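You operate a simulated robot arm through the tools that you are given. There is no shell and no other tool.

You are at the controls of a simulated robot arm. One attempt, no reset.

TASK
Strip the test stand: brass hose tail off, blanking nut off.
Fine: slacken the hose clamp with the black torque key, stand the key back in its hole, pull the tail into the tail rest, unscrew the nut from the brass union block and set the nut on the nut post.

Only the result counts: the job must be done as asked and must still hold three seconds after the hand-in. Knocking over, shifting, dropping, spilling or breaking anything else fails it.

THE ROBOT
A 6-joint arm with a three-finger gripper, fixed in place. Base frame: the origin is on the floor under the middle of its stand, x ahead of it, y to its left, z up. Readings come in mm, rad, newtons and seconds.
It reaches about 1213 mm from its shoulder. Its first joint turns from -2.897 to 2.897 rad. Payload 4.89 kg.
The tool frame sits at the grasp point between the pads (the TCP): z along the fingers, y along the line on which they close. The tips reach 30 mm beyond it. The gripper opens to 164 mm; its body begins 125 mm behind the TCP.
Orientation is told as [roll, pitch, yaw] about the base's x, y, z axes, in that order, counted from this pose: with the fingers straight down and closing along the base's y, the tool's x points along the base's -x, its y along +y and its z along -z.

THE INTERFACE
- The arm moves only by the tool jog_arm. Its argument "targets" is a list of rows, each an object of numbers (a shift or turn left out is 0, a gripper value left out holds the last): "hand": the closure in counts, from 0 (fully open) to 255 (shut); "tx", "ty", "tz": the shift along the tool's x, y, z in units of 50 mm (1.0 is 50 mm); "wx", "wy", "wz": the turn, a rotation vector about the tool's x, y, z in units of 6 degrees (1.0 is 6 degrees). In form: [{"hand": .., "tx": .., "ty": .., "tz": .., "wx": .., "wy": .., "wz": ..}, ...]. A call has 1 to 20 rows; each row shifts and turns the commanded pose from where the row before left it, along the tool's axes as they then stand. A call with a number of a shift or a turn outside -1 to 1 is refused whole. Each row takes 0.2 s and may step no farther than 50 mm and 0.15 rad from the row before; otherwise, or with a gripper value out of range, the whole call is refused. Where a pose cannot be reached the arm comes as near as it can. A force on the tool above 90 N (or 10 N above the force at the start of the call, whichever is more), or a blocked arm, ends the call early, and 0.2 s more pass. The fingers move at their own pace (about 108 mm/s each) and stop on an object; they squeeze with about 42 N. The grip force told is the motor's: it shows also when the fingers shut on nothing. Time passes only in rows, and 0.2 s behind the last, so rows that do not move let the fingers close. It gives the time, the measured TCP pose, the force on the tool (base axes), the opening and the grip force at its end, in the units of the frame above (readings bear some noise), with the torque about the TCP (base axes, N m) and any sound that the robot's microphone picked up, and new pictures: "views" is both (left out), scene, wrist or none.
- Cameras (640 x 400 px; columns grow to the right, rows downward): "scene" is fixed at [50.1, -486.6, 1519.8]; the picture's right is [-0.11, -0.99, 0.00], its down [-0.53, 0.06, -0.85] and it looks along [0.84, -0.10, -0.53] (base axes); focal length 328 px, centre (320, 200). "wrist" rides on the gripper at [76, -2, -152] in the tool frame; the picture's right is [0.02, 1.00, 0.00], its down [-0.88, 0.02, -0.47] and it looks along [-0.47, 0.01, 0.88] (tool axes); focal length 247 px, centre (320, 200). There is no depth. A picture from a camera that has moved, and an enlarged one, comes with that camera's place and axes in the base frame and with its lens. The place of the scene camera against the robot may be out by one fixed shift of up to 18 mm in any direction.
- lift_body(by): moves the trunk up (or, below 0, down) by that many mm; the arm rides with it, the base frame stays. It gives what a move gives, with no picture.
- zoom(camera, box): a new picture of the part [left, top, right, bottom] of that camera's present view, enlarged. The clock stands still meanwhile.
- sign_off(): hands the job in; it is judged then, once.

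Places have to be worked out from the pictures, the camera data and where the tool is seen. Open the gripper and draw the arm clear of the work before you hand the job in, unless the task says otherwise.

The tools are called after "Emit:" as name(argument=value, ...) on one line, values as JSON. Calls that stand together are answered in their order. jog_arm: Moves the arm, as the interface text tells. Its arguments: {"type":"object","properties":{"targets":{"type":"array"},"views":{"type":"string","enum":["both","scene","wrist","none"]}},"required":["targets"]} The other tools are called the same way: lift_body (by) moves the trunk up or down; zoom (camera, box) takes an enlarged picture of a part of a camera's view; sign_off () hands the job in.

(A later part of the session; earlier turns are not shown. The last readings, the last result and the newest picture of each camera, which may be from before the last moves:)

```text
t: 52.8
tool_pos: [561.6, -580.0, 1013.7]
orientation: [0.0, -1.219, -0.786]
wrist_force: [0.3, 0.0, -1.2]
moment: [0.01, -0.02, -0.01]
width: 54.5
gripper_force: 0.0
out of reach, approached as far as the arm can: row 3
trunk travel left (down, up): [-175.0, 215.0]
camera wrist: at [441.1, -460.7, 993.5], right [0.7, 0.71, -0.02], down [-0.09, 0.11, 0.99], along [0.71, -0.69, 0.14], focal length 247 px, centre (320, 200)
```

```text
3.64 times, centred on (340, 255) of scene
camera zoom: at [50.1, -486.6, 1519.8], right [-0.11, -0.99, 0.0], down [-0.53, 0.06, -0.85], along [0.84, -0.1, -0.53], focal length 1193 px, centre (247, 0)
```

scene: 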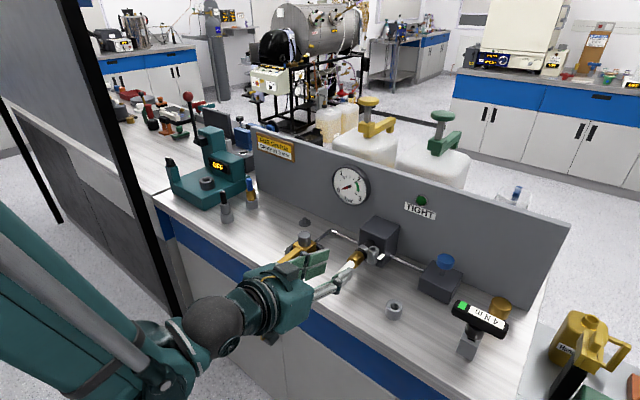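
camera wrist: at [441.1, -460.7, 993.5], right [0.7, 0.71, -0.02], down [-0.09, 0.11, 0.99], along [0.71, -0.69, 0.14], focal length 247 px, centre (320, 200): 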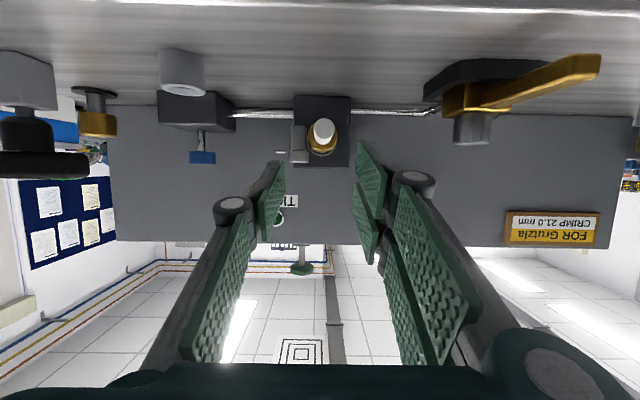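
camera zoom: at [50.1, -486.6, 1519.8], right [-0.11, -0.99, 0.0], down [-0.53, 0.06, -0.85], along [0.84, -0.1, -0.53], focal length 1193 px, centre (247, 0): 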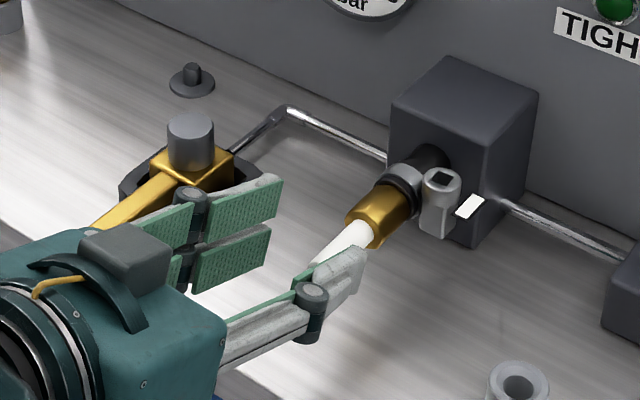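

The arm hit a reach limit at z≈1014, but the rod is nicely centred end-on (about 2 mm to +e1, z≈965). I'll lower the trunk by 45 mm to bring the hand to rod height.

Emit:
lift_body(by=-45)

Emit:
zoom(camera="wrist", box=[240, 120, 400, 260])

Emit:
zoom(camera="scene", box=[270, 200, 410, 310])

```text
t: 53.7
tool_pos: [562.2, -580.3, 968.8]
orientation: [0.001, -1.218, -0.784]
wrist_force: [-0.5, 0.5, -0.1]
moment: [-0.01, -0.01, 0.02]
width: 54.9
gripper_force: 0.0
trunk travel left (down, up): [-130.0, 260.0]
```

```text
2.86 times, centred on (320, 190) of wrist
camera zoom: at [441.1, -460.7, 948.8], right [0.7, 0.71, -0.02], down [-0.09, 0.11, 0.99], along [0.71, -0.69, 0.14], focal length 706 px, centre (320, 229)
```

zoom: 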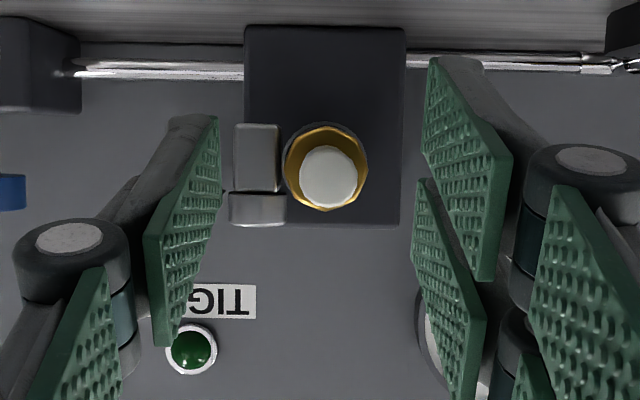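

```text
3.64 times, centred on (340, 255) of scene
camera zoom: at [50.1, -486.6, 1519.8], right [-0.11, -0.99, 0.0], down [-0.53, 0.06, -0.85], along [0.84, -0.1, -0.53], focal length 1193 px, centre (247, 0)
```

zoom: 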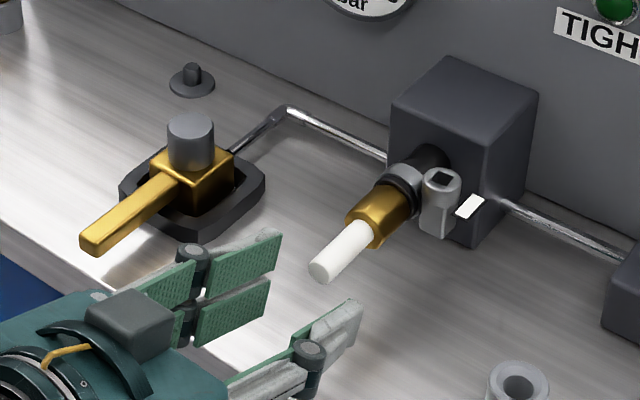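

The rod end sits between the fingers. I'll send an empty row to see where the commanded pose now stands before approaching.

Emit:
jog_arm(targets=[{"hand": 170}], views="none")

```text
t: 54.1
tool_pos: [561.0, -580.5, 968.0]
orientation: [-0.001, -1.217, -0.786]
wrist_force: [-0.3, 0.7, -0.5]
moment: [0.04, 0.0, -0.04]
width: 54.8
gripper_force: 0.0
trunk travel left (down, up): [-130.0, 260.0]
```

The pose holds at (561.5, -580.3, 968). I'll advance along the rod direction in steps, nudging 1.7 mm sideways and ~3 mm down.

Emit:
jog_arm(targets=[{"hand": 170, "tx": -0.06, "tz": 0.36, "ty": 0.034}, {"hand": 170, "tx": -0.1, "tz": 0.36}, {"hand": 170}])

Emit:
zoom(camera="wrist", box=[240, 120, 400, 260])

Emit:
zoom(camera="scene", box=[310, 220, 400, 300])

```text
t: 54.9
tool_pos: [589.5, -603.9, 963.4]
orientation: [0.001, -1.218, -0.785]
wrist_force: [-0.1, 0.1, 0.3]
moment: [0.01, 0.04, -0.01]
width: 54.9
gripper_force: 0.0
trunk travel left (down, up): [-130.0, 260.0]
camera wrist: at [467.7, -486.3, 943.7], right [0.7, 0.71, -0.02], down [-0.09, 0.11, 0.99], along [0.71, -0.69, 0.14], focal length 247 px, centre (320, 200)
```

scene: 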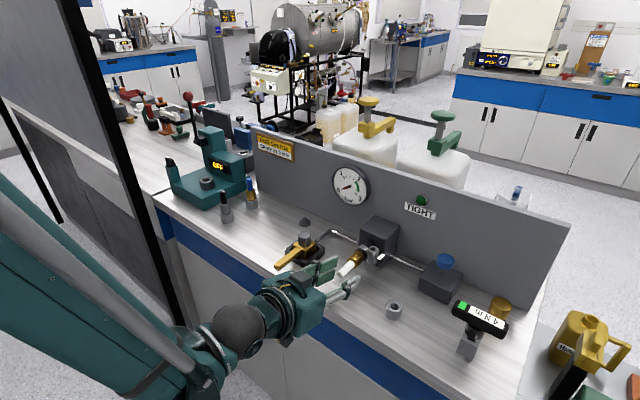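
wrist: 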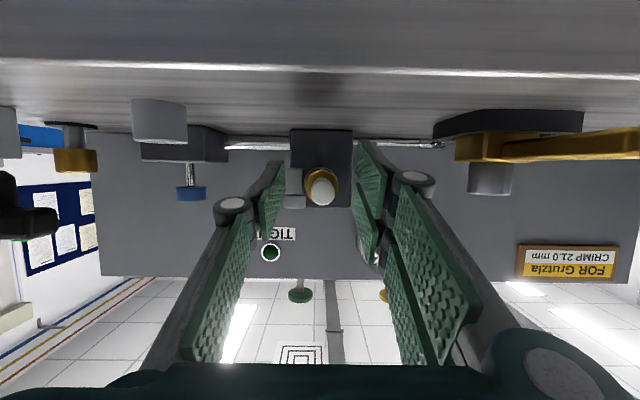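

```text
2.86 times, centred on (320, 190) of wrist
camera zoom: at [467.7, -486.3, 943.7], right [0.7, 0.71, -0.02], down [-0.09, 0.11, 0.99], along [0.71, -0.69, 0.14], focal length 706 px, centre (320, 229)
```

zoom: 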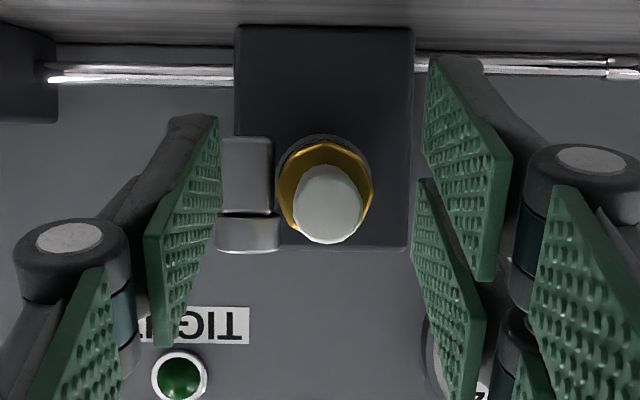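

```text
5.00 times, centred on (355, 260) of scene
camera zoom: at [50.1, -486.6, 1519.8], right [-0.11, -0.99, 0.0], down [-0.53, 0.06, -0.85], along [0.84, -0.1, -0.53], focal length 1641 px, centre (145, -100)
```

zoom: 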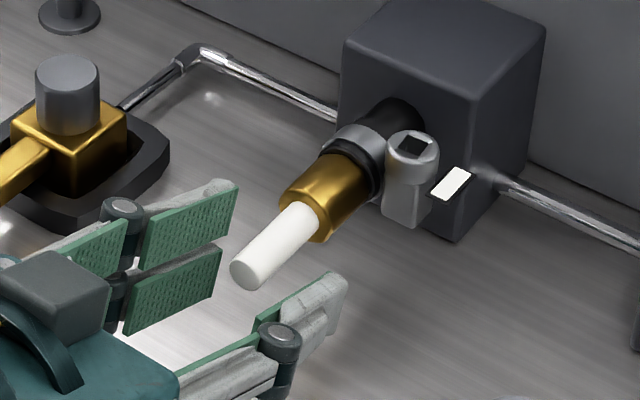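

The rod end looks just inside the fingertips in the scene view while my earlier estimate put it deeper. I'll enlarge the scene view to judge how far the fingers overlap the rod.

Emit:
zoom(camera="scene", box=[325, 240, 385, 290])

```text
8.00 times, centred on (355, 265) of scene
camera zoom: at [50.1, -486.6, 1519.8], right [-0.11, -0.99, 0.0], down [-0.53, 0.06, -0.85], along [0.84, -0.1, -0.53], focal length 2625 px, centre (40, -320)
```

zoom: 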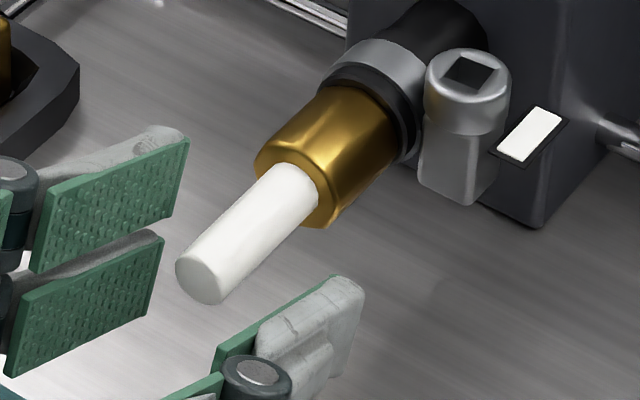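

In this view the tips overlap the rod by about 20 mm and the brass begins about 25 mm farther in. I'll advance 20 mm along the rod and nudge 1 mm sideways, then look again.

Emit:
jog_arm(targets=[{"hand": 170, "tx": -0.069, "tz": 0.188, "ty": 0.02}, {"hand": 170, "tx": -0.069, "tz": 0.188}, {"hand": 170}], views="wrist")

Emit:
zoom(camera="scene", box=[325, 240, 385, 290])

Emit:
zoom(camera="wrist", box=[240, 120, 400, 260])

```text
t: 55.7
tool_pos: [604.3, -619.5, 964.1]
orientation: [-0.001, -1.218, -0.783]
wrist_force: [-0.5, 0.1, -0.4]
moment: [-0.01, 0.02, 0.0]
width: 54.8
gripper_force: 0.1
trunk travel left (down, up): [-130.0, 260.0]
camera wrist: at [483.4, -500.4, 943.8], right [0.7, 0.71, -0.02], down [-0.09, 0.11, 0.99], along [0.71, -0.69, 0.14], focal length 247 px, centre (320, 200)
```

wrist: 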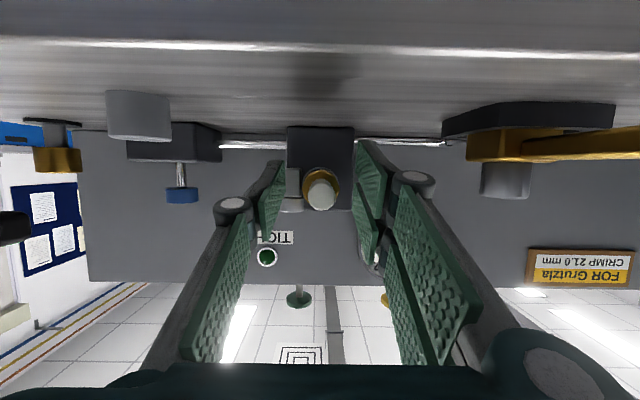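

```text
8.00 times, centred on (355, 265) of scene
camera zoom: at [50.1, -486.6, 1519.8], right [-0.11, -0.99, 0.0], down [-0.53, 0.06, -0.85], along [0.84, -0.1, -0.53], focal length 2625 px, centre (40, -320)
```

zoom: 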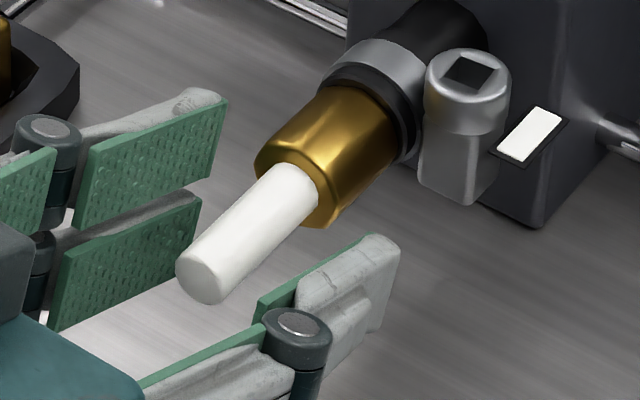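

```text
2.86 times, centred on (320, 190) of wrist
camera zoom: at [483.4, -500.4, 943.8], right [0.7, 0.71, -0.02], down [-0.09, 0.11, 0.99], along [0.71, -0.69, 0.14], focal length 706 px, centre (320, 229)
```

zoom: 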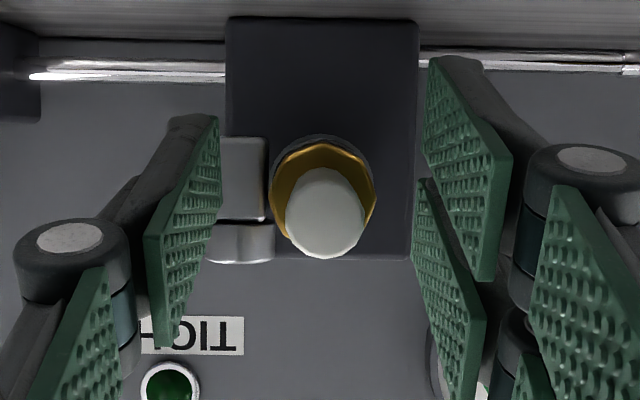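

The fingers now straddle the rod with about 7 mm to spare before the brass, and the rod is centred. I'll close on it.

Emit:
jog_arm(targets=[{"hand": 255}, {"hand": 255}, {"hand": 255}, {"hand": 255}], views="wrist")

Emit:
zoom(camera="scene", box=[325, 240, 385, 290])

Emit:
zoom(camera="wrist", box=[240, 120, 400, 260])

```text
t: 56.7
tool_pos: [604.3, -619.5, 964.5]
orientation: [0.0, -1.217, -0.784]
wrist_force: [-1.5, 5.6, 2.9]
moment: [-0.14, -0.12, 0.22]
width: 16.9
gripper_force: 42.1
trunk travel left (down, up): [-130.0, 260.0]
camera wrist: at [483.3, -500.2, 943.9], right [0.7, 0.71, -0.02], down [-0.09, 0.11, 0.99], along [0.71, -0.69, 0.14], focal length 247 px, centre (320, 200)
```

wrist: 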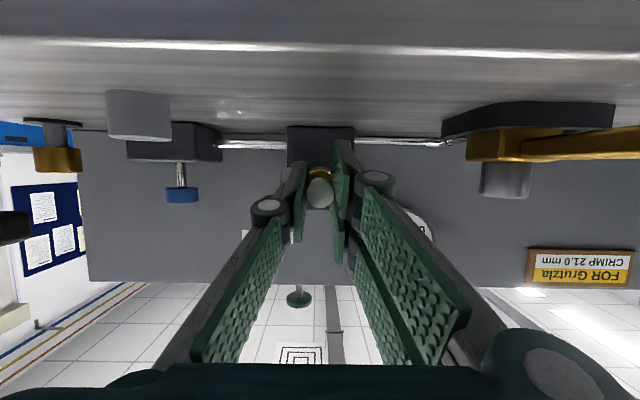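

```text
8.00 times, centred on (355, 265) of scene
camera zoom: at [50.1, -486.6, 1519.8], right [-0.11, -0.99, 0.0], down [-0.53, 0.06, -0.85], along [0.84, -0.1, -0.53], focal length 2625 px, centre (40, -320)
```

zoom: 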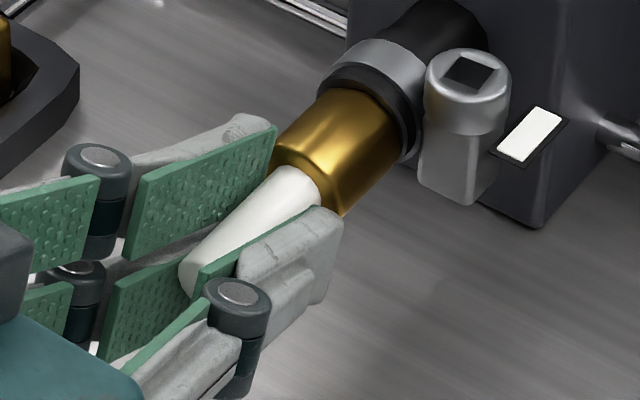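

```text
2.86 times, centred on (320, 190) of wrist
camera zoom: at [483.3, -500.2, 943.9], right [0.7, 0.71, -0.02], down [-0.09, 0.11, 0.99], along [0.71, -0.69, 0.14], focal length 706 px, centre (320, 229)
```

zoom: 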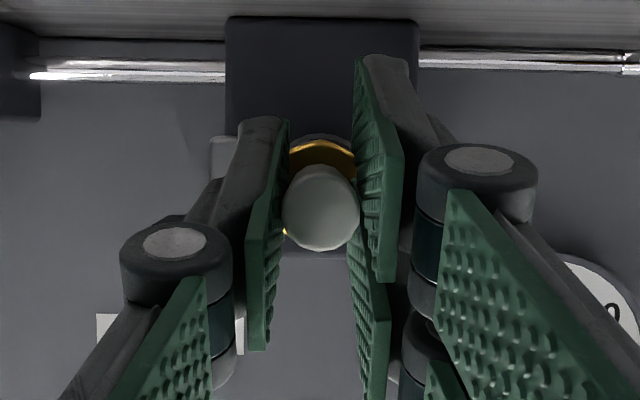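

The rod is held at 16.9 mm. I'll pull straight back along the tail axis in small steps and watch the force.

Emit:
jog_arm(targets=[{"hand": 255, "tx": 0.0345, "tz": -0.0939}, {"hand": 255, "tx": 0.0345, "tz": -0.0939}, {"hand": 255}], views="none")

Emit:
zoom(camera="scene", box=[325, 240, 385, 290])

```text
t: 57.5
tool_pos: [597.5, -611.8, 964.1]
orientation: [-0.001, -1.219, -0.783]
wrist_force: [1.1, 1.4, -1.2]
moment: [0.05, 0.08, 0.08]
width: 16.6
gripper_force: 42.0
trunk travel left (down, up): [-130.0, 260.0]
```

```text
8.00 times, centred on (355, 265) of scene
camera zoom: at [50.1, -486.6, 1519.8], right [-0.11, -0.99, 0.0], down [-0.53, 0.06, -0.85], along [0.84, -0.1, -0.53], focal length 2625 px, centre (40, -320)
```

zoom: 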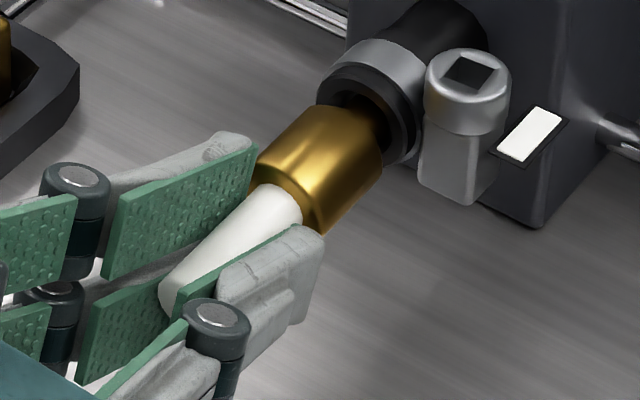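

The tail is sliding out easily with almost no force. I'll keep pulling straight back.

Emit:
jog_arm(targets=[{"hand": 255, "tx": 0.0552, "tz": -0.1502}, {"hand": 255, "tx": 0.0552, "tz": -0.1502}, {"hand": 255, "tx": 0.0552, "tz": -0.1502}, {"hand": 255, "tx": 0.0552, "tz": -0.1502}, {"hand": 255, "tx": 0.0552, "tz": -0.1502}, {"hand": 255}], views="none")

Emit:
zoom(camera="scene", box=[315, 230, 395, 300])

```text
t: 58.9
tool_pos: [569.9, -582.5, 964.7]
orientation: [0.001, -1.217, -0.784]
wrist_force: [0.5, -0.2, -0.1]
moment: [0.05, 0.03, 0.0]
width: 16.9
gripper_force: 42.7
trunk travel left (down, up): [-130.0, 260.0]
```

```text
5.71 times, centred on (355, 265) of scene
camera zoom: at [50.1, -486.6, 1519.8], right [-0.11, -0.99, 0.0], down [-0.53, 0.06, -0.85], along [0.84, -0.1, -0.53], focal length 1875 px, centre (120, -171)
```

zoom: 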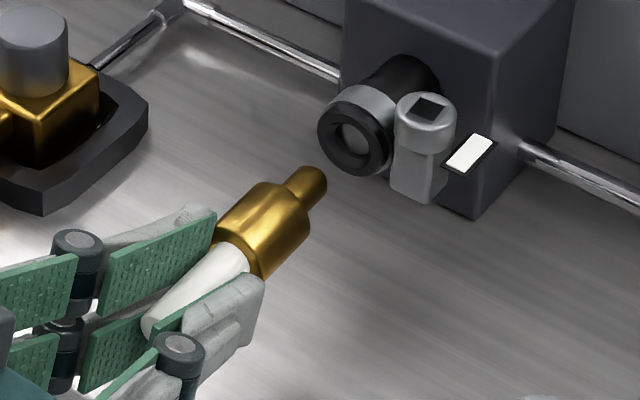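

The tail is fully out with its short spigot visible, and the clamp and hose stayed put. I'll lift it 150 mm and begin rotating it upright (spigot down).

Emit:
jog_arm(targets=[{"hand": 255, "tx": -0.704, "tz": -0.2585}, {"hand": 255, "tx": -0.704, "tz": -0.2585}, {"hand": 255, "tx": -0.704, "tz": -0.2585}, {"hand": 255, "tx": -0.704, "tz": -0.2585}, {"hand": 255, "wy": 1}, {"hand": 255, "wy": 1}, {"hand": 255, "wy": 1}, {"hand": 255, "wy": 1}, {"hand": 255, "wy": 1}, {"hand": 255, "wy": 1}, {"hand": 255, "wy": 1}, {"hand": 255}])

```text
t: 61.5
tool_pos: [569.0, -582.4, 1114.2]
orientation: [-0.002, -0.483, -0.785]
wrist_force: [1.2, -0.6, -1.2]
moment: [0.06, 0.06, 0.02]
width: 16.5
gripper_force: 41.9
trunk travel left (down, up): [-130.0, 260.0]
camera wrist: at [469.6, -485.7, 1212.1], right [0.69, 0.72, -0.01], down [0.41, -0.38, 0.83], along [0.59, -0.58, -0.56], focal length 247 px, centre (320, 200)
```

scene: 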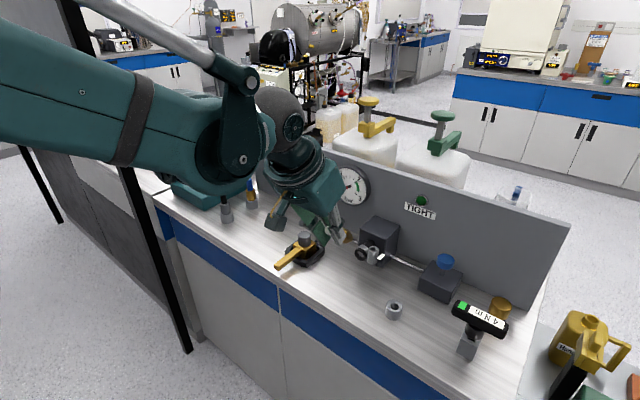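
wrist: 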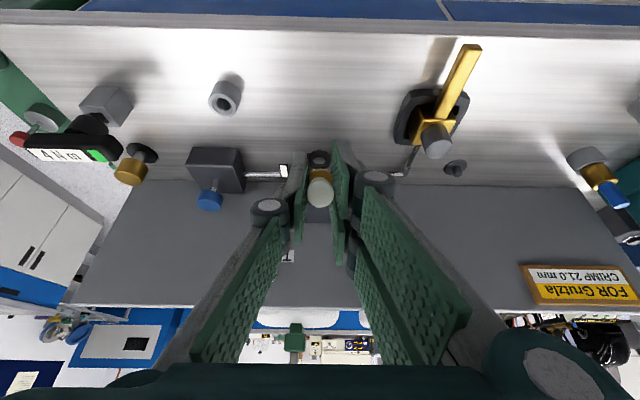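

Rotation is going well. I'll finish turning the tail upright and slide toward the rest at this height.

Emit:
jog_arm(targets=[{"hand": 255, "wy": 1}, {"hand": 255, "wy": 1}, {"hand": 255, "wy": 1}, {"hand": 255, "wy": 1}, {"hand": 255, "wy": 1}, {"hand": 255, "wy": 1}, {"hand": 255, "wy": 1}, {"hand": 255, "wy": 1}, {"hand": 255, "ty": -0.853}, {"hand": 255, "ty": -0.853}, {"hand": 255, "ty": -0.853}, {"hand": 255}])

Emit:
zoom(camera="scene", box=[320, 200, 460, 340])

```text
t: 64.1
tool_pos: [477.4, -675.3, 1113.9]
orientation: [0.001, 0.353, -0.786]
wrist_force: [0.0, -0.6, -1.5]
moment: [0.0, -0.05, -0.04]
width: 16.8
gripper_force: 41.9
trunk travel left (down, up): [-130.0, 260.0]
camera wrist: at [462.5, -660.7, 1281.7], right [0.69, 0.72, 0.01], down [0.71, -0.69, 0.14], along [0.11, -0.09, -0.99], focal length 247 px, centre (320, 200)
```

scene: 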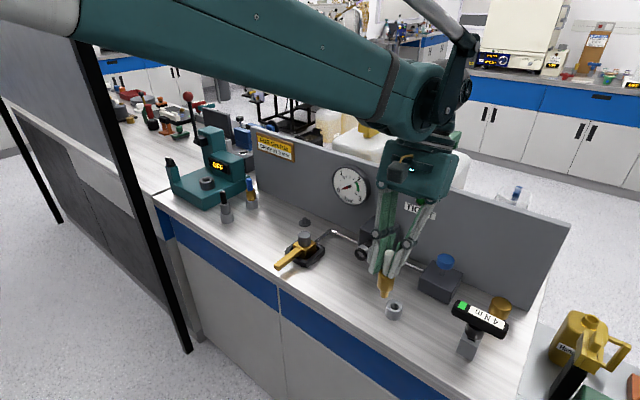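
wrist: 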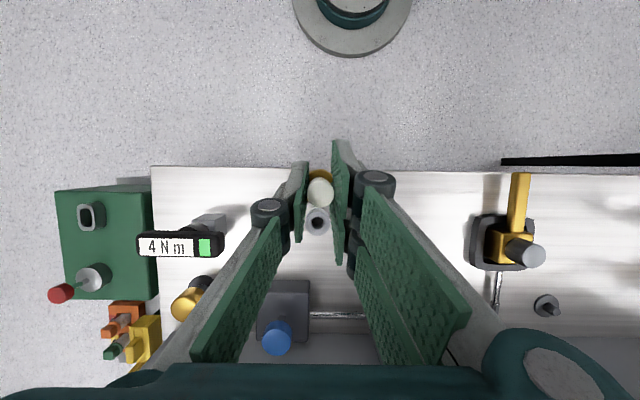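

```text
2.86 times, centred on (390, 270) of scene
camera zoom: at [50.1, -486.6, 1519.8], right [-0.11, -0.99, 0.0], down [-0.53, 0.06, -0.85], along [0.84, -0.1, -0.53], focal length 938 px, centre (120, 0)
```

zoom: 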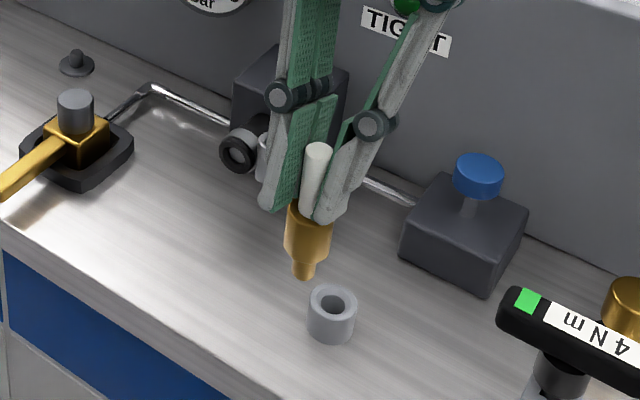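

The tail hangs upright over the bench with the rest just beyond it. I'll enlarge the wrist view to measure rod end and rest hole.

Emit:
zoom(camera="wrist", box=[270, 150, 370, 260])

Emit:
zoom(camera="scene", box=[360, 250, 420, 330])

```text
3.64 times, centred on (320, 205) of wrist
camera zoom: at [462.5, -660.7, 1281.7], right [0.69, 0.72, 0.01], down [0.71, -0.69, 0.14], along [0.11, -0.09, -0.99], focal length 898 px, centre (320, 182)
```

zoom: 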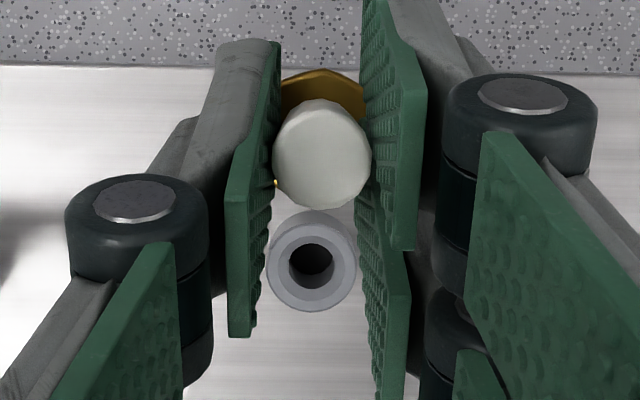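

```text
5.00 times, centred on (390, 290) of scene
camera zoom: at [50.1, -486.6, 1519.8], right [-0.11, -0.99, 0.0], down [-0.53, 0.06, -0.85], along [0.84, -0.1, -0.53], focal length 1641 px, centre (-30, -250)
```

zoom: 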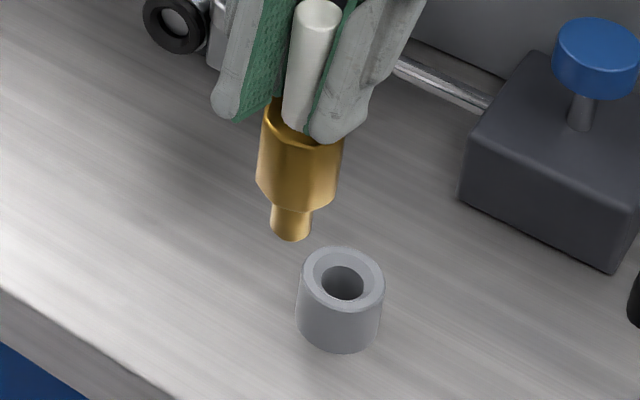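

Rod axis is about 62 mm short of the rest in E2 and ~77 mm above it. I'll move inward 62 mm, 1 mm sideways, and lower 50 mm, then check the alignment.

Emit:
jog_arm(targets=[{"hand": 255, "tx": -0.582, "tz": -0.214, "ty": -0.024}, {"hand": 255, "tx": -0.582, "tz": -0.214}, {"hand": 255, "tx": -0.173, "tz": 0.469}, {"hand": 255, "tx": -0.173, "tz": 0.469}, {"hand": 255}])

Emit:
zoom(camera="scene", box=[370, 265, 420, 325])

Emit:
zoom(camera="wrist", box=[270, 130, 370, 240])

```text
t: 65.3
tool_pos: [520.3, -717.1, 1064.9]
orientation: [0.0, 0.351, -0.785]
wrist_force: [0.1, -0.1, -1.6]
moment: [0.01, 0.01, -0.02]
width: 16.9
gripper_force: 41.6
trunk travel left (down, up): [-130.0, 260.0]
camera wrist: at [506.1, -703.4, 1233.2], right [0.69, 0.72, 0.01], down [0.71, -0.69, 0.14], along [0.11, -0.09, -0.99], focal length 247 px, centre (320, 200)
```

scene: 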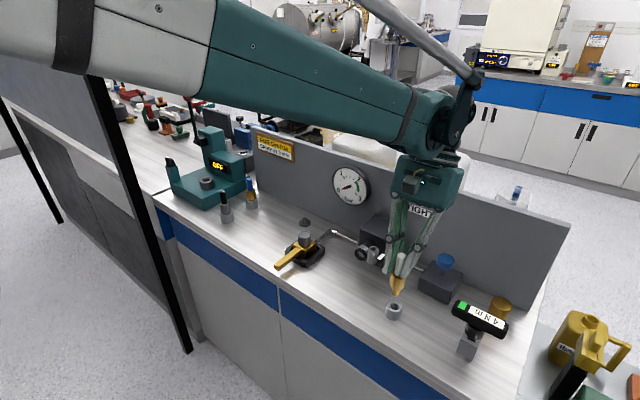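
wrist: 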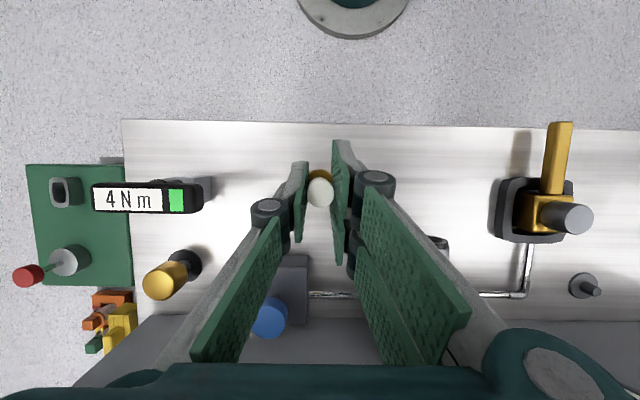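

```text
6.67 times, centred on (395, 295) of scene
camera zoom: at [50.1, -486.6, 1519.8], right [-0.11, -0.99, 0.0], down [-0.53, 0.06, -0.85], along [0.84, -0.1, -0.53], focal length 2188 px, centre (-180, -433)
```

zoom: 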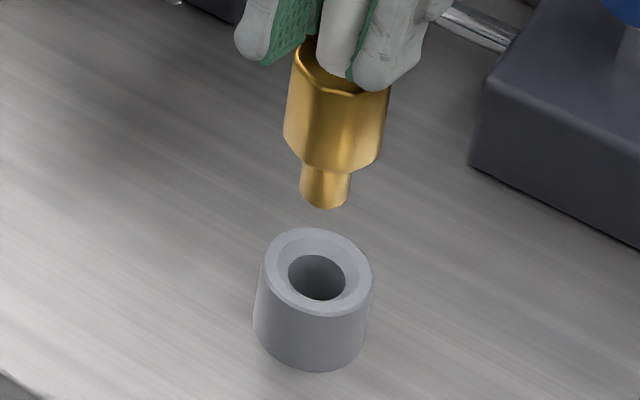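

```text
3.64 times, centred on (320, 185) of wrist
camera zoom: at [506.1, -703.4, 1233.2], right [0.69, 0.72, 0.01], down [0.71, -0.69, 0.14], along [0.11, -0.09, -0.99], focal length 898 px, centre (320, 254)
```

zoom: 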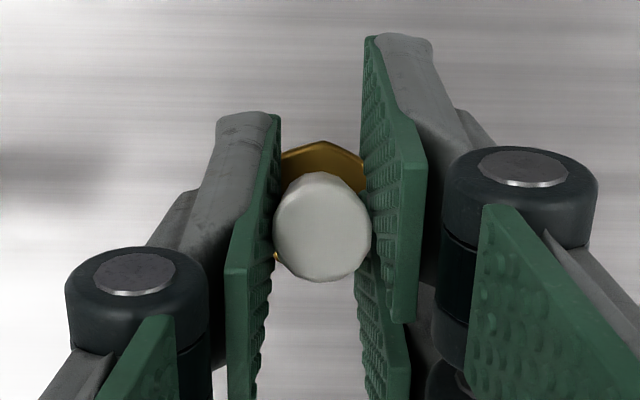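

Spigot and rest look aligned to within a couple of millimetres, with a gap of roughly 30 mm. I'll lower 18 mm and re-measure where ambiguity is smaller.

Emit:
jog_arm(targets=[{"hand": 255, "tx": -0.062, "tz": 0.169, "ty": -0.02}, {"hand": 255, "tx": -0.062, "tz": 0.169}, {"hand": 255}], views="none")

Emit:
zoom(camera="scene", box=[375, 275, 415, 325])

```text
t: 66.1
tool_pos: [519.9, -716.7, 1046.7]
orientation: [0.0, 0.352, -0.784]
wrist_force: [-0.1, -0.9, -0.2]
moment: [0.04, 0.0, 0.02]
width: 17.3
gripper_force: 42.2
trunk travel left (down, up): [-130.0, 260.0]
```

```text
8.00 times, centred on (395, 300) of scene
camera zoom: at [50.1, -486.6, 1519.8], right [-0.11, -0.99, 0.0], down [-0.53, 0.06, -0.85], along [0.84, -0.1, -0.53], focal length 2625 px, centre (-280, -600)
```

zoom: 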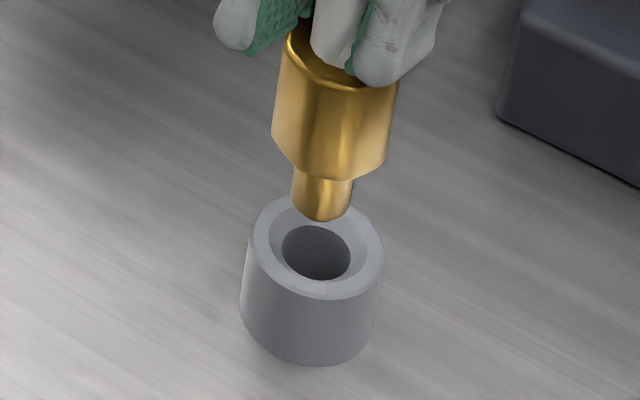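

The gap is now around 15 mm and the landing point is within about 1–2 mm of the hole. I'll lower another 8 mm with a 1 mm inward nudge and check again.

Emit:
jog_arm(targets=[{"hand": 255, "tx": -0.046, "tz": 0.0682}, {"hand": 255, "tx": -0.0276, "tz": 0.0751}, {"hand": 255}], views="none")

Emit:
zoom(camera="scene", box=[375, 275, 415, 325])

```text
t: 66.9
tool_pos: [520.0, -719.2, 1038.1]
orientation: [-0.001, 0.352, -0.784]
wrist_force: [0.2, -0.2, -2.1]
moment: [-0.02, -0.01, -0.02]
width: 16.7
gripper_force: 42.4
trunk travel left (down, up): [-130.0, 260.0]
```

```text
8.00 times, centred on (395, 300) of scene
camera zoom: at [50.1, -486.6, 1519.8], right [-0.11, -0.99, 0.0], down [-0.53, 0.06, -0.85], along [0.84, -0.1, -0.53], focal length 2625 px, centre (-280, -600)
```

zoom: 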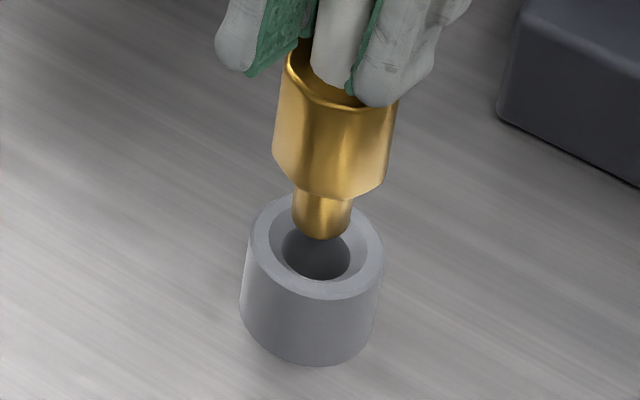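

Alignment still looks good. I'll lower another 5 mm and check whether the spigot tip enters the hole.

Emit:
jog_arm(targets=[{"hand": 255, "tx": -0.0207, "tz": 0.0563}, {"hand": 255, "tx": -0.0138, "tz": 0.0375}, {"hand": 255}], views="none")

Emit:
zoom(camera="scene", box=[380, 280, 410, 320])

```text
t: 67.7
tool_pos: [522.0, -718.9, 1032.6]
orientation: [0.0, 0.354, -0.783]
wrist_force: [1.0, 0.4, -0.7]
moment: [0.03, -0.01, -0.01]
width: 16.8
gripper_force: 42.5
trunk travel left (down, up): [-130.0, 260.0]
```

```text
10.00 times, centred on (395, 300) of scene
camera zoom: at [50.1, -486.6, 1519.8], right [-0.11, -0.99, 0.0], down [-0.53, 0.06, -0.85], along [0.84, -0.1, -0.53], focal length 3281 px, centre (-430, -800)
```

zoom: 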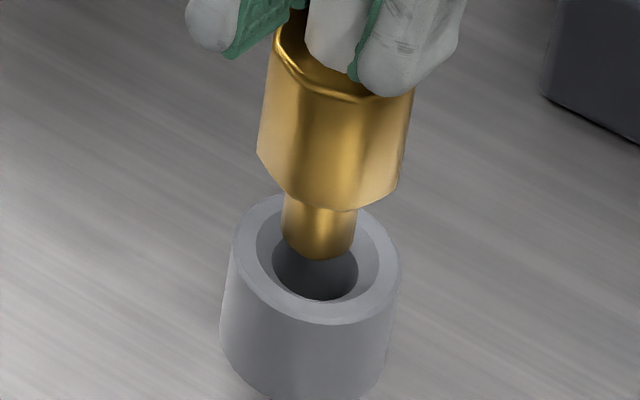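

The spigot tip is over the chamfered mouth and centred. I'll lower in 3 mm steps with force checks.

Emit:
jog_arm(targets=[{"hand": 255, "tx": -0.0207, "tz": 0.0563}, {"hand": 255, "tx": -0.0207, "tz": 0.0563}, {"hand": 255}], views="none")

Emit:
zoom(camera="scene", box=[380, 280, 410, 320])

```text
t: 68.5
tool_pos: [521.5, -718.7, 1027.2]
orientation: [0.0, 0.352, -0.783]
wrist_force: [0.1, 0.7, -1.4]
moment: [0.01, 0.01, 0.02]
width: 17.2
gripper_force: 42.0
trunk travel left (down, up): [-130.0, 260.0]
```

```text
10.00 times, centred on (395, 300) of scene
camera zoom: at [50.1, -486.6, 1519.8], right [-0.11, -0.99, 0.0], down [-0.53, 0.06, -0.85], along [0.84, -0.1, -0.53], focal length 3281 px, centre (-430, -800)
```

zoom: 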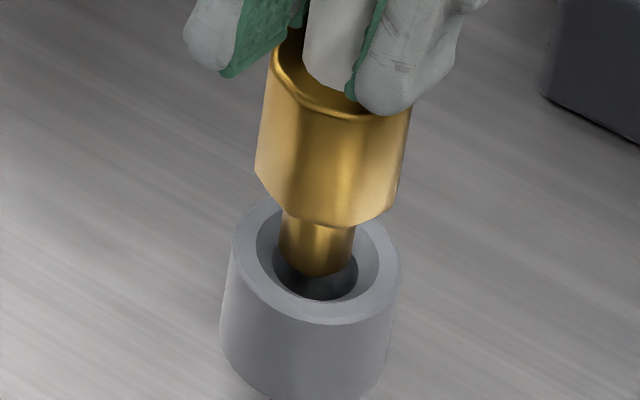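

No contact yet; it is going in. I'll continue down.

Emit:
jog_arm(targets=[{"hand": 255, "tx": -0.0207, "tz": 0.0563}, {"hand": 255, "tx": -0.0138, "tz": 0.0375}, {"hand": 255}], views="none")

Emit:
zoom(camera="scene", box=[380, 280, 410, 320])

```text
t: 69.3
tool_pos: [520.0, -718.7, 1023.6]
orientation: [-0.001, 0.352, -0.783]
wrist_force: [0.2, 0.2, -1.2]
moment: [0.01, -0.03, -0.01]
width: 17.0
gripper_force: 41.6
trunk travel left (down, up): [-130.0, 260.0]
```

```text
10.00 times, centred on (395, 300) of scene
camera zoom: at [50.1, -486.6, 1519.8], right [-0.11, -0.99, 0.0], down [-0.53, 0.06, -0.85], along [0.84, -0.1, -0.53], focal length 3281 px, centre (-430, -800)
```

zoom: 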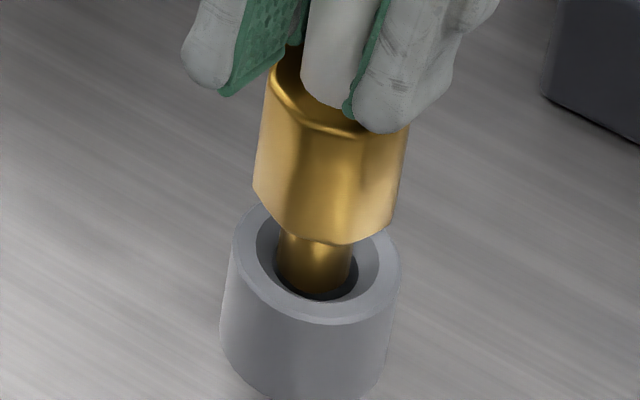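

Still free, and the spigot is centred in the hole. Continue lowering.

Emit:
jog_arm(targets=[{"hand": 255, "tx": -0.0207, "tz": 0.0563}, {"hand": 255, "tx": -0.0207, "tz": 0.0563}, {"hand": 255}], views="none")

Emit:
zoom(camera="scene", box=[380, 280, 410, 320])

```text
t: 70.1
tool_pos: [521.5, -719.3, 1016.4]
orientation: [0.001, 0.353, -0.785]
wrist_force: [6.3, -6.4, -4.0]
moment: [-0.54, -0.54, -0.01]
width: 16.5
gripper_force: 42.0
trunk travel left (down, up): [-130.0, 260.0]
```

```text
10.00 times, centred on (395, 300) of scene
camera zoom: at [50.1, -486.6, 1519.8], right [-0.11, -0.99, 0.0], down [-0.53, 0.06, -0.85], along [0.84, -0.1, -0.53], focal length 3281 px, centre (-430, -800)
```

zoom: 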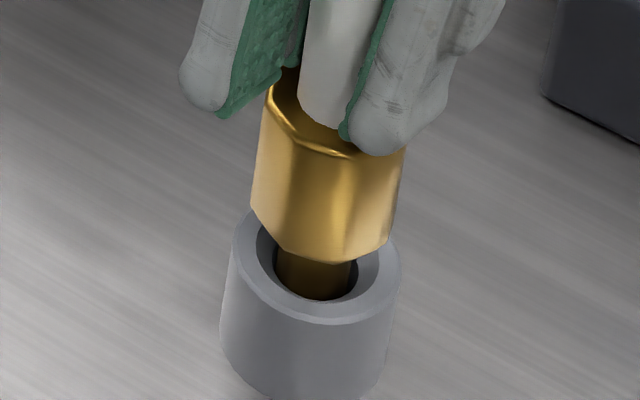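

A 9 N push toward +e2 means the spigot rubs the front wall. I'll shift 1.2 mm inward and continue.

Emit:
jog_arm(targets=[{"hand": 255, "tx": -0.0225, "tz": -0.0083}, {"hand": 255}], views="none")

```text
t: 70.7
tool_pos: [522.3, -719.3, 1015.8]
orientation: [-0.001, 0.352, -0.784]
wrist_force: [0.2, 0.0, -1.0]
moment: [0.03, 0.02, 0.02]
width: 16.7
gripper_force: 41.8
trunk travel left (down, up): [-130.0, 260.0]
```

Side force is gone. I'll continue down in small steps until the brass shoulder rests on the tube.

Emit:
jog_arm(targets=[{"hand": 255, "tx": -0.0138, "tz": 0.0375}, {"hand": 255, "tx": -0.0138, "tz": 0.0375}, {"hand": 255}], views="none")

Emit:
zoom(camera="scene", box=[380, 280, 410, 320])

```text
t: 71.5
tool_pos: [522.1, -719.6, 1012.9]
orientation: [-0.001, 0.353, -0.784]
wrist_force: [-0.6, 0.3, -0.7]
moment: [-0.01, 0.04, 0.02]
width: 16.9
gripper_force: 42.0
trunk travel left (down, up): [-130.0, 260.0]
```

```text
10.00 times, centred on (395, 300) of scene
camera zoom: at [50.1, -486.6, 1519.8], right [-0.11, -0.99, 0.0], down [-0.53, 0.06, -0.85], along [0.84, -0.1, -0.53], focal length 3281 px, centre (-430, -800)
```

zoom: 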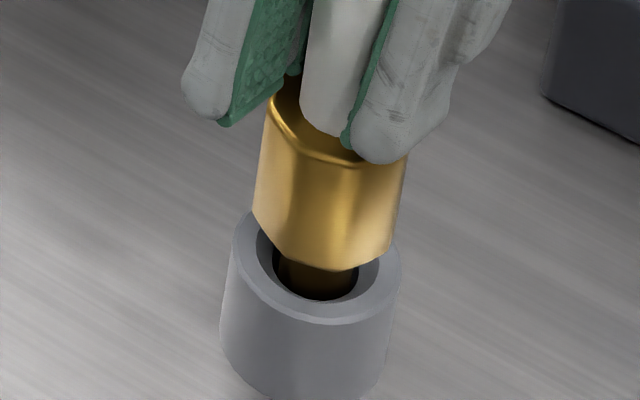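

Free again; continue lowering.

Emit:
jog_arm(targets=[{"hand": 255, "tx": -0.0138, "tz": 0.0375}, {"hand": 255, "tx": -0.0138, "tz": 0.0375}, {"hand": 255}], views="none")

Emit:
zoom(camera="scene", box=[380, 280, 410, 320])

```text
t: 72.3
tool_pos: [521.2, -720.0, 1008.8]
orientation: [0.001, 0.353, -0.784]
wrist_force: [-0.4, 0.2, -1.0]
moment: [0.04, -0.01, -0.02]
width: 16.6
gripper_force: 42.2
trunk travel left (down, up): [-130.0, 260.0]
```

```text
10.00 times, centred on (395, 300) of scene
camera zoom: at [50.1, -486.6, 1519.8], right [-0.11, -0.99, 0.0], down [-0.53, 0.06, -0.85], along [0.84, -0.1, -0.53], focal length 3281 px, centre (-430, -800)
```

zoom: 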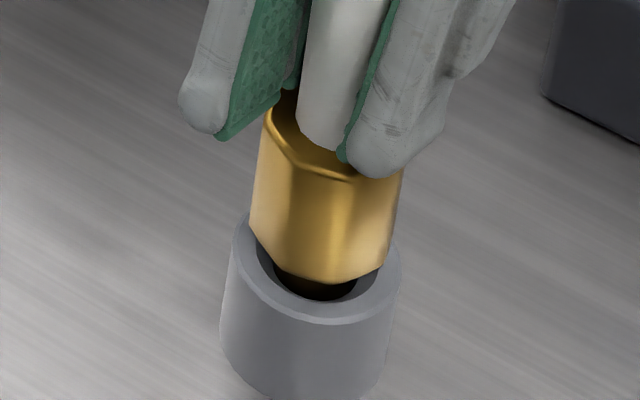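

Continue with smaller steps until it seats.

Emit:
jog_arm(targets=[{"hand": 255, "tx": -0.0138, "tz": 0.0375}, {"hand": 255}], views="none")

Emit:
zoom(camera="scene", box=[380, 280, 410, 320])

```text
t: 72.9
tool_pos: [522.1, -719.9, 1006.0]
orientation: [0.0, 0.353, -0.784]
wrist_force: [-0.2, 0.9, -0.5]
moment: [0.02, 0.01, 0.0]
width: 16.7
gripper_force: 42.2
trunk travel left (down, up): [-130.0, 260.0]
```

```text
10.00 times, centred on (395, 300) of scene
camera zoom: at [50.1, -486.6, 1519.8], right [-0.11, -0.99, 0.0], down [-0.53, 0.06, -0.85], along [0.84, -0.1, -0.53], focal length 3281 px, centre (-430, -800)
```

zoom: 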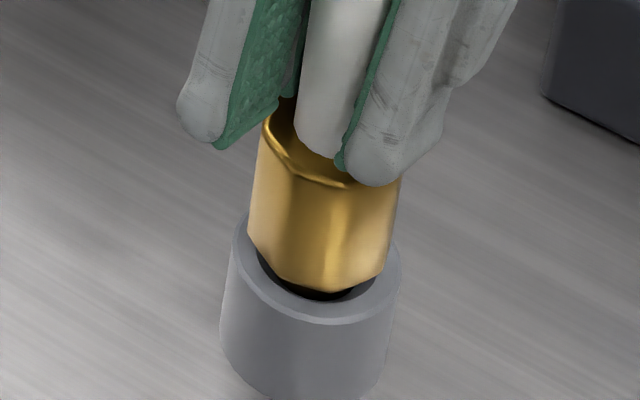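

Nearly seated; 2 mm more at a time.

Emit:
jog_arm(targets=[{"hand": 255, "tx": -0.0138, "tz": 0.0375}, {"hand": 255}], views="none")

Emit:
jog_arm(targets=[{"hand": 255, "tx": -0.0104, "tz": 0.0282}, {"hand": 255}], views="none")

Emit:
zoom(camera="scene", box=[380, 280, 410, 320])

```text
t: 73.5
tool_pos: [522.1, -718.8, 1003.9]
orientation: [0.0, 0.352, -0.784]
wrist_force: [-0.1, 0.4, -1.5]
moment: [0.03, 0.01, 0.03]
width: 17.0
gripper_force: 42.1
trunk travel left (down, up): [-130.0, 260.0]
```

```text
t: 74.1
tool_pos: [521.9, -719.7, 1001.8]
orientation: [0.0, 0.352, -0.783]
wrist_force: [0.4, 0.2, -1.4]
moment: [0.0, -0.01, -0.04]
width: 16.9
gripper_force: 42.0
trunk travel left (down, up): [-130.0, 260.0]
```

```text
10.00 times, centred on (395, 300) of scene
camera zoom: at [50.1, -486.6, 1519.8], right [-0.11, -0.99, 0.0], down [-0.53, 0.06, -0.85], along [0.84, -0.1, -0.53], focal length 3281 px, centre (-430, -800)
```

zoom: 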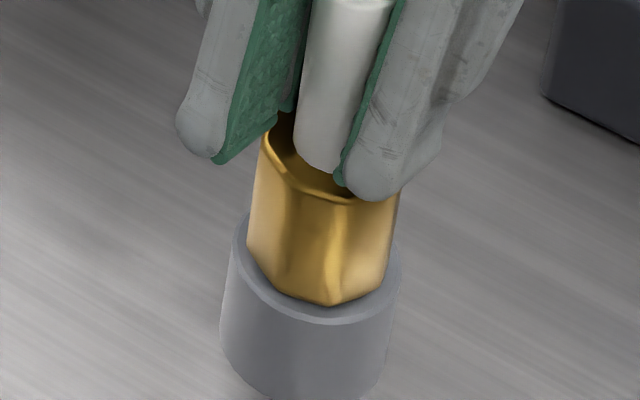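

The shoulder is almost on the rim. A bit more.

Emit:
jog_arm(targets=[{"hand": 255, "tx": -0.0069, "tz": 0.0188}, {"hand": 255}], views="none")

Emit:
jog_arm(targets=[{"hand": 255, "tx": -0.0069, "tz": 0.0188}, {"hand": 255}], views="none")

Emit:
zoom(camera="scene", box=[380, 280, 410, 320])

```text
t: 74.7
tool_pos: [520.8, -720.4, 1000.8]
orientation: [0.0, 0.353, -0.785]
wrist_force: [0.1, 0.4, -1.3]
moment: [0.01, 0.0, -0.01]
width: 16.6
gripper_force: 42.4
trunk travel left (down, up): [-130.0, 260.0]
```

```text
t: 75.3
tool_pos: [522.7, -720.2, 1000.2]
orientation: [0.0, 0.353, -0.784]
wrist_force: [0.3, -0.7, -2.1]
moment: [-0.01, 0.02, 0.04]
width: 16.7
gripper_force: 42.6
trunk travel left (down, up): [-130.0, 260.0]
```

```text
10.00 times, centred on (395, 300) of scene
camera zoom: at [50.1, -486.6, 1519.8], right [-0.11, -0.99, 0.0], down [-0.53, 0.06, -0.85], along [0.84, -0.1, -0.53], focal length 3281 px, centre (-430, -800)
```

zoom: 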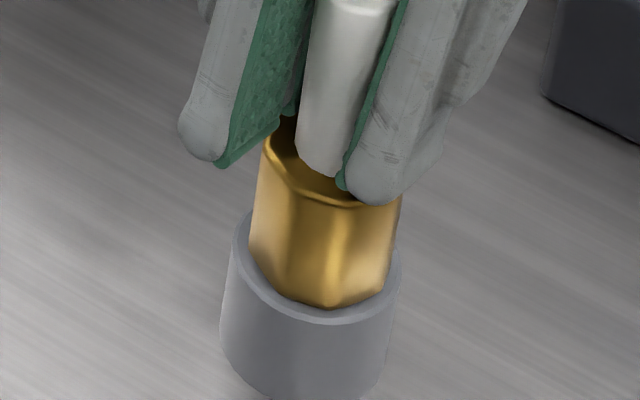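

Still no vertical load. I'll keep lowering by 1 mm steps until contact.

Emit:
jog_arm(targets=[{"hand": 255, "tx": -0.0069, "tz": 0.0188}, {"hand": 255}], views="none")

Emit:
jog_arm(targets=[{"hand": 255, "tx": -0.0069, "tz": 0.0188}, {"hand": 255}], views="none")

Emit:
zoom(camera="scene", box=[380, 280, 410, 320])

```text
t: 75.9
tool_pos: [522.1, -720.0, 1000.2]
orientation: [0.0, 0.354, -0.786]
wrist_force: [-0.9, -3.1, 9.8]
moment: [-0.08, 0.12, 0.07]
width: 16.8
gripper_force: 42.1
trunk travel left (down, up): [-130.0, 260.0]
```

```text
t: 76.5
tool_pos: [521.9, -718.8, 1000.1]
orientation: [0.0, 0.352, -0.785]
wrist_force: [4.0, -11.6, 37.1]
moment: [-0.4, -0.12, 0.03]
width: 16.9
gripper_force: 42.1
trunk travel left (down, up): [-130.0, 260.0]
```

```text
10.00 times, centred on (395, 300) of scene
camera zoom: at [50.1, -486.6, 1519.8], right [-0.11, -0.99, 0.0], down [-0.53, 0.06, -0.85], along [0.84, -0.1, -0.53], focal length 3281 px, centre (-430, -800)
```

zoom: 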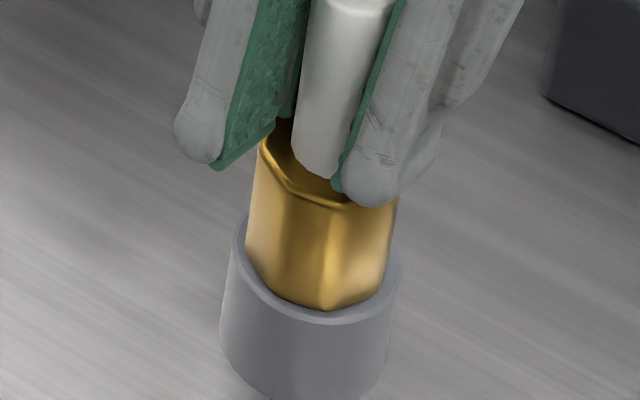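

Contact at 37 N: the tail is seated on the rest. I'll ease back 1.2 mm and open the fingers a little.

Emit:
jog_arm(targets=[{"hand": 255, "tx": 0.0083, "tz": -0.0226}, {"hand": 255}, {"hand": 216}, {"hand": 216}, {"hand": 216}], views="wrist")

Emit:
zoom(camera="scene", box=[370, 260, 420, 320])

Emit:
zoom(camera="wrist", box=[270, 130, 370, 240])

```text
t: 77.7
tool_pos: [522.4, -720.3, 998.8]
orientation: [0.0, 0.353, -0.785]
wrist_force: [0.5, -0.8, -0.2]
moment: [0.0, -0.01, 0.03]
width: 25.0
gripper_force: 0.1
trunk travel left (down, up): [-130.0, 260.0]
camera wrist: at [507.9, -706.8, 1168.0], right [0.69, 0.72, 0.01], down [0.71, -0.69, 0.14], along [0.11, -0.09, -0.99], focal length 247 px, centre (320, 200)
```

wrist: 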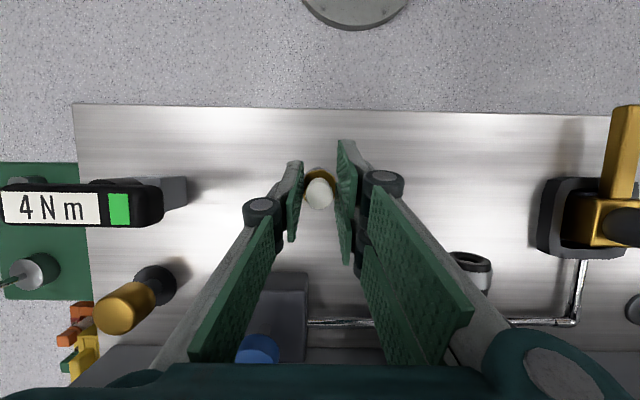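

```text
6.67 times, centred on (395, 290) of scene
camera zoom: at [50.1, -486.6, 1519.8], right [-0.11, -0.99, 0.0], down [-0.53, 0.06, -0.85], along [0.84, -0.1, -0.53], focal length 2188 px, centre (-180, -400)
```

zoom: 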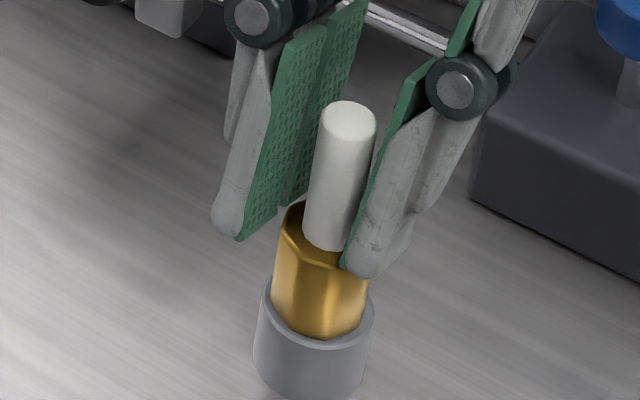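

```text
3.64 times, centred on (320, 185) of wrist
camera zoom: at [507.9, -706.8, 1168.0], right [0.69, 0.72, 0.01], down [0.71, -0.69, 0.14], along [0.11, -0.09, -0.99], focal length 898 px, centre (320, 254)
```

zoom: 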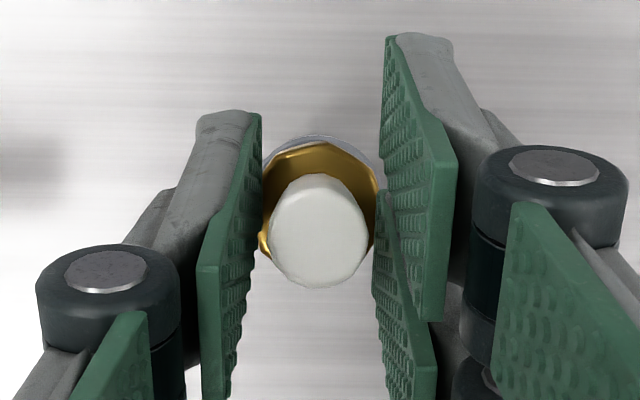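

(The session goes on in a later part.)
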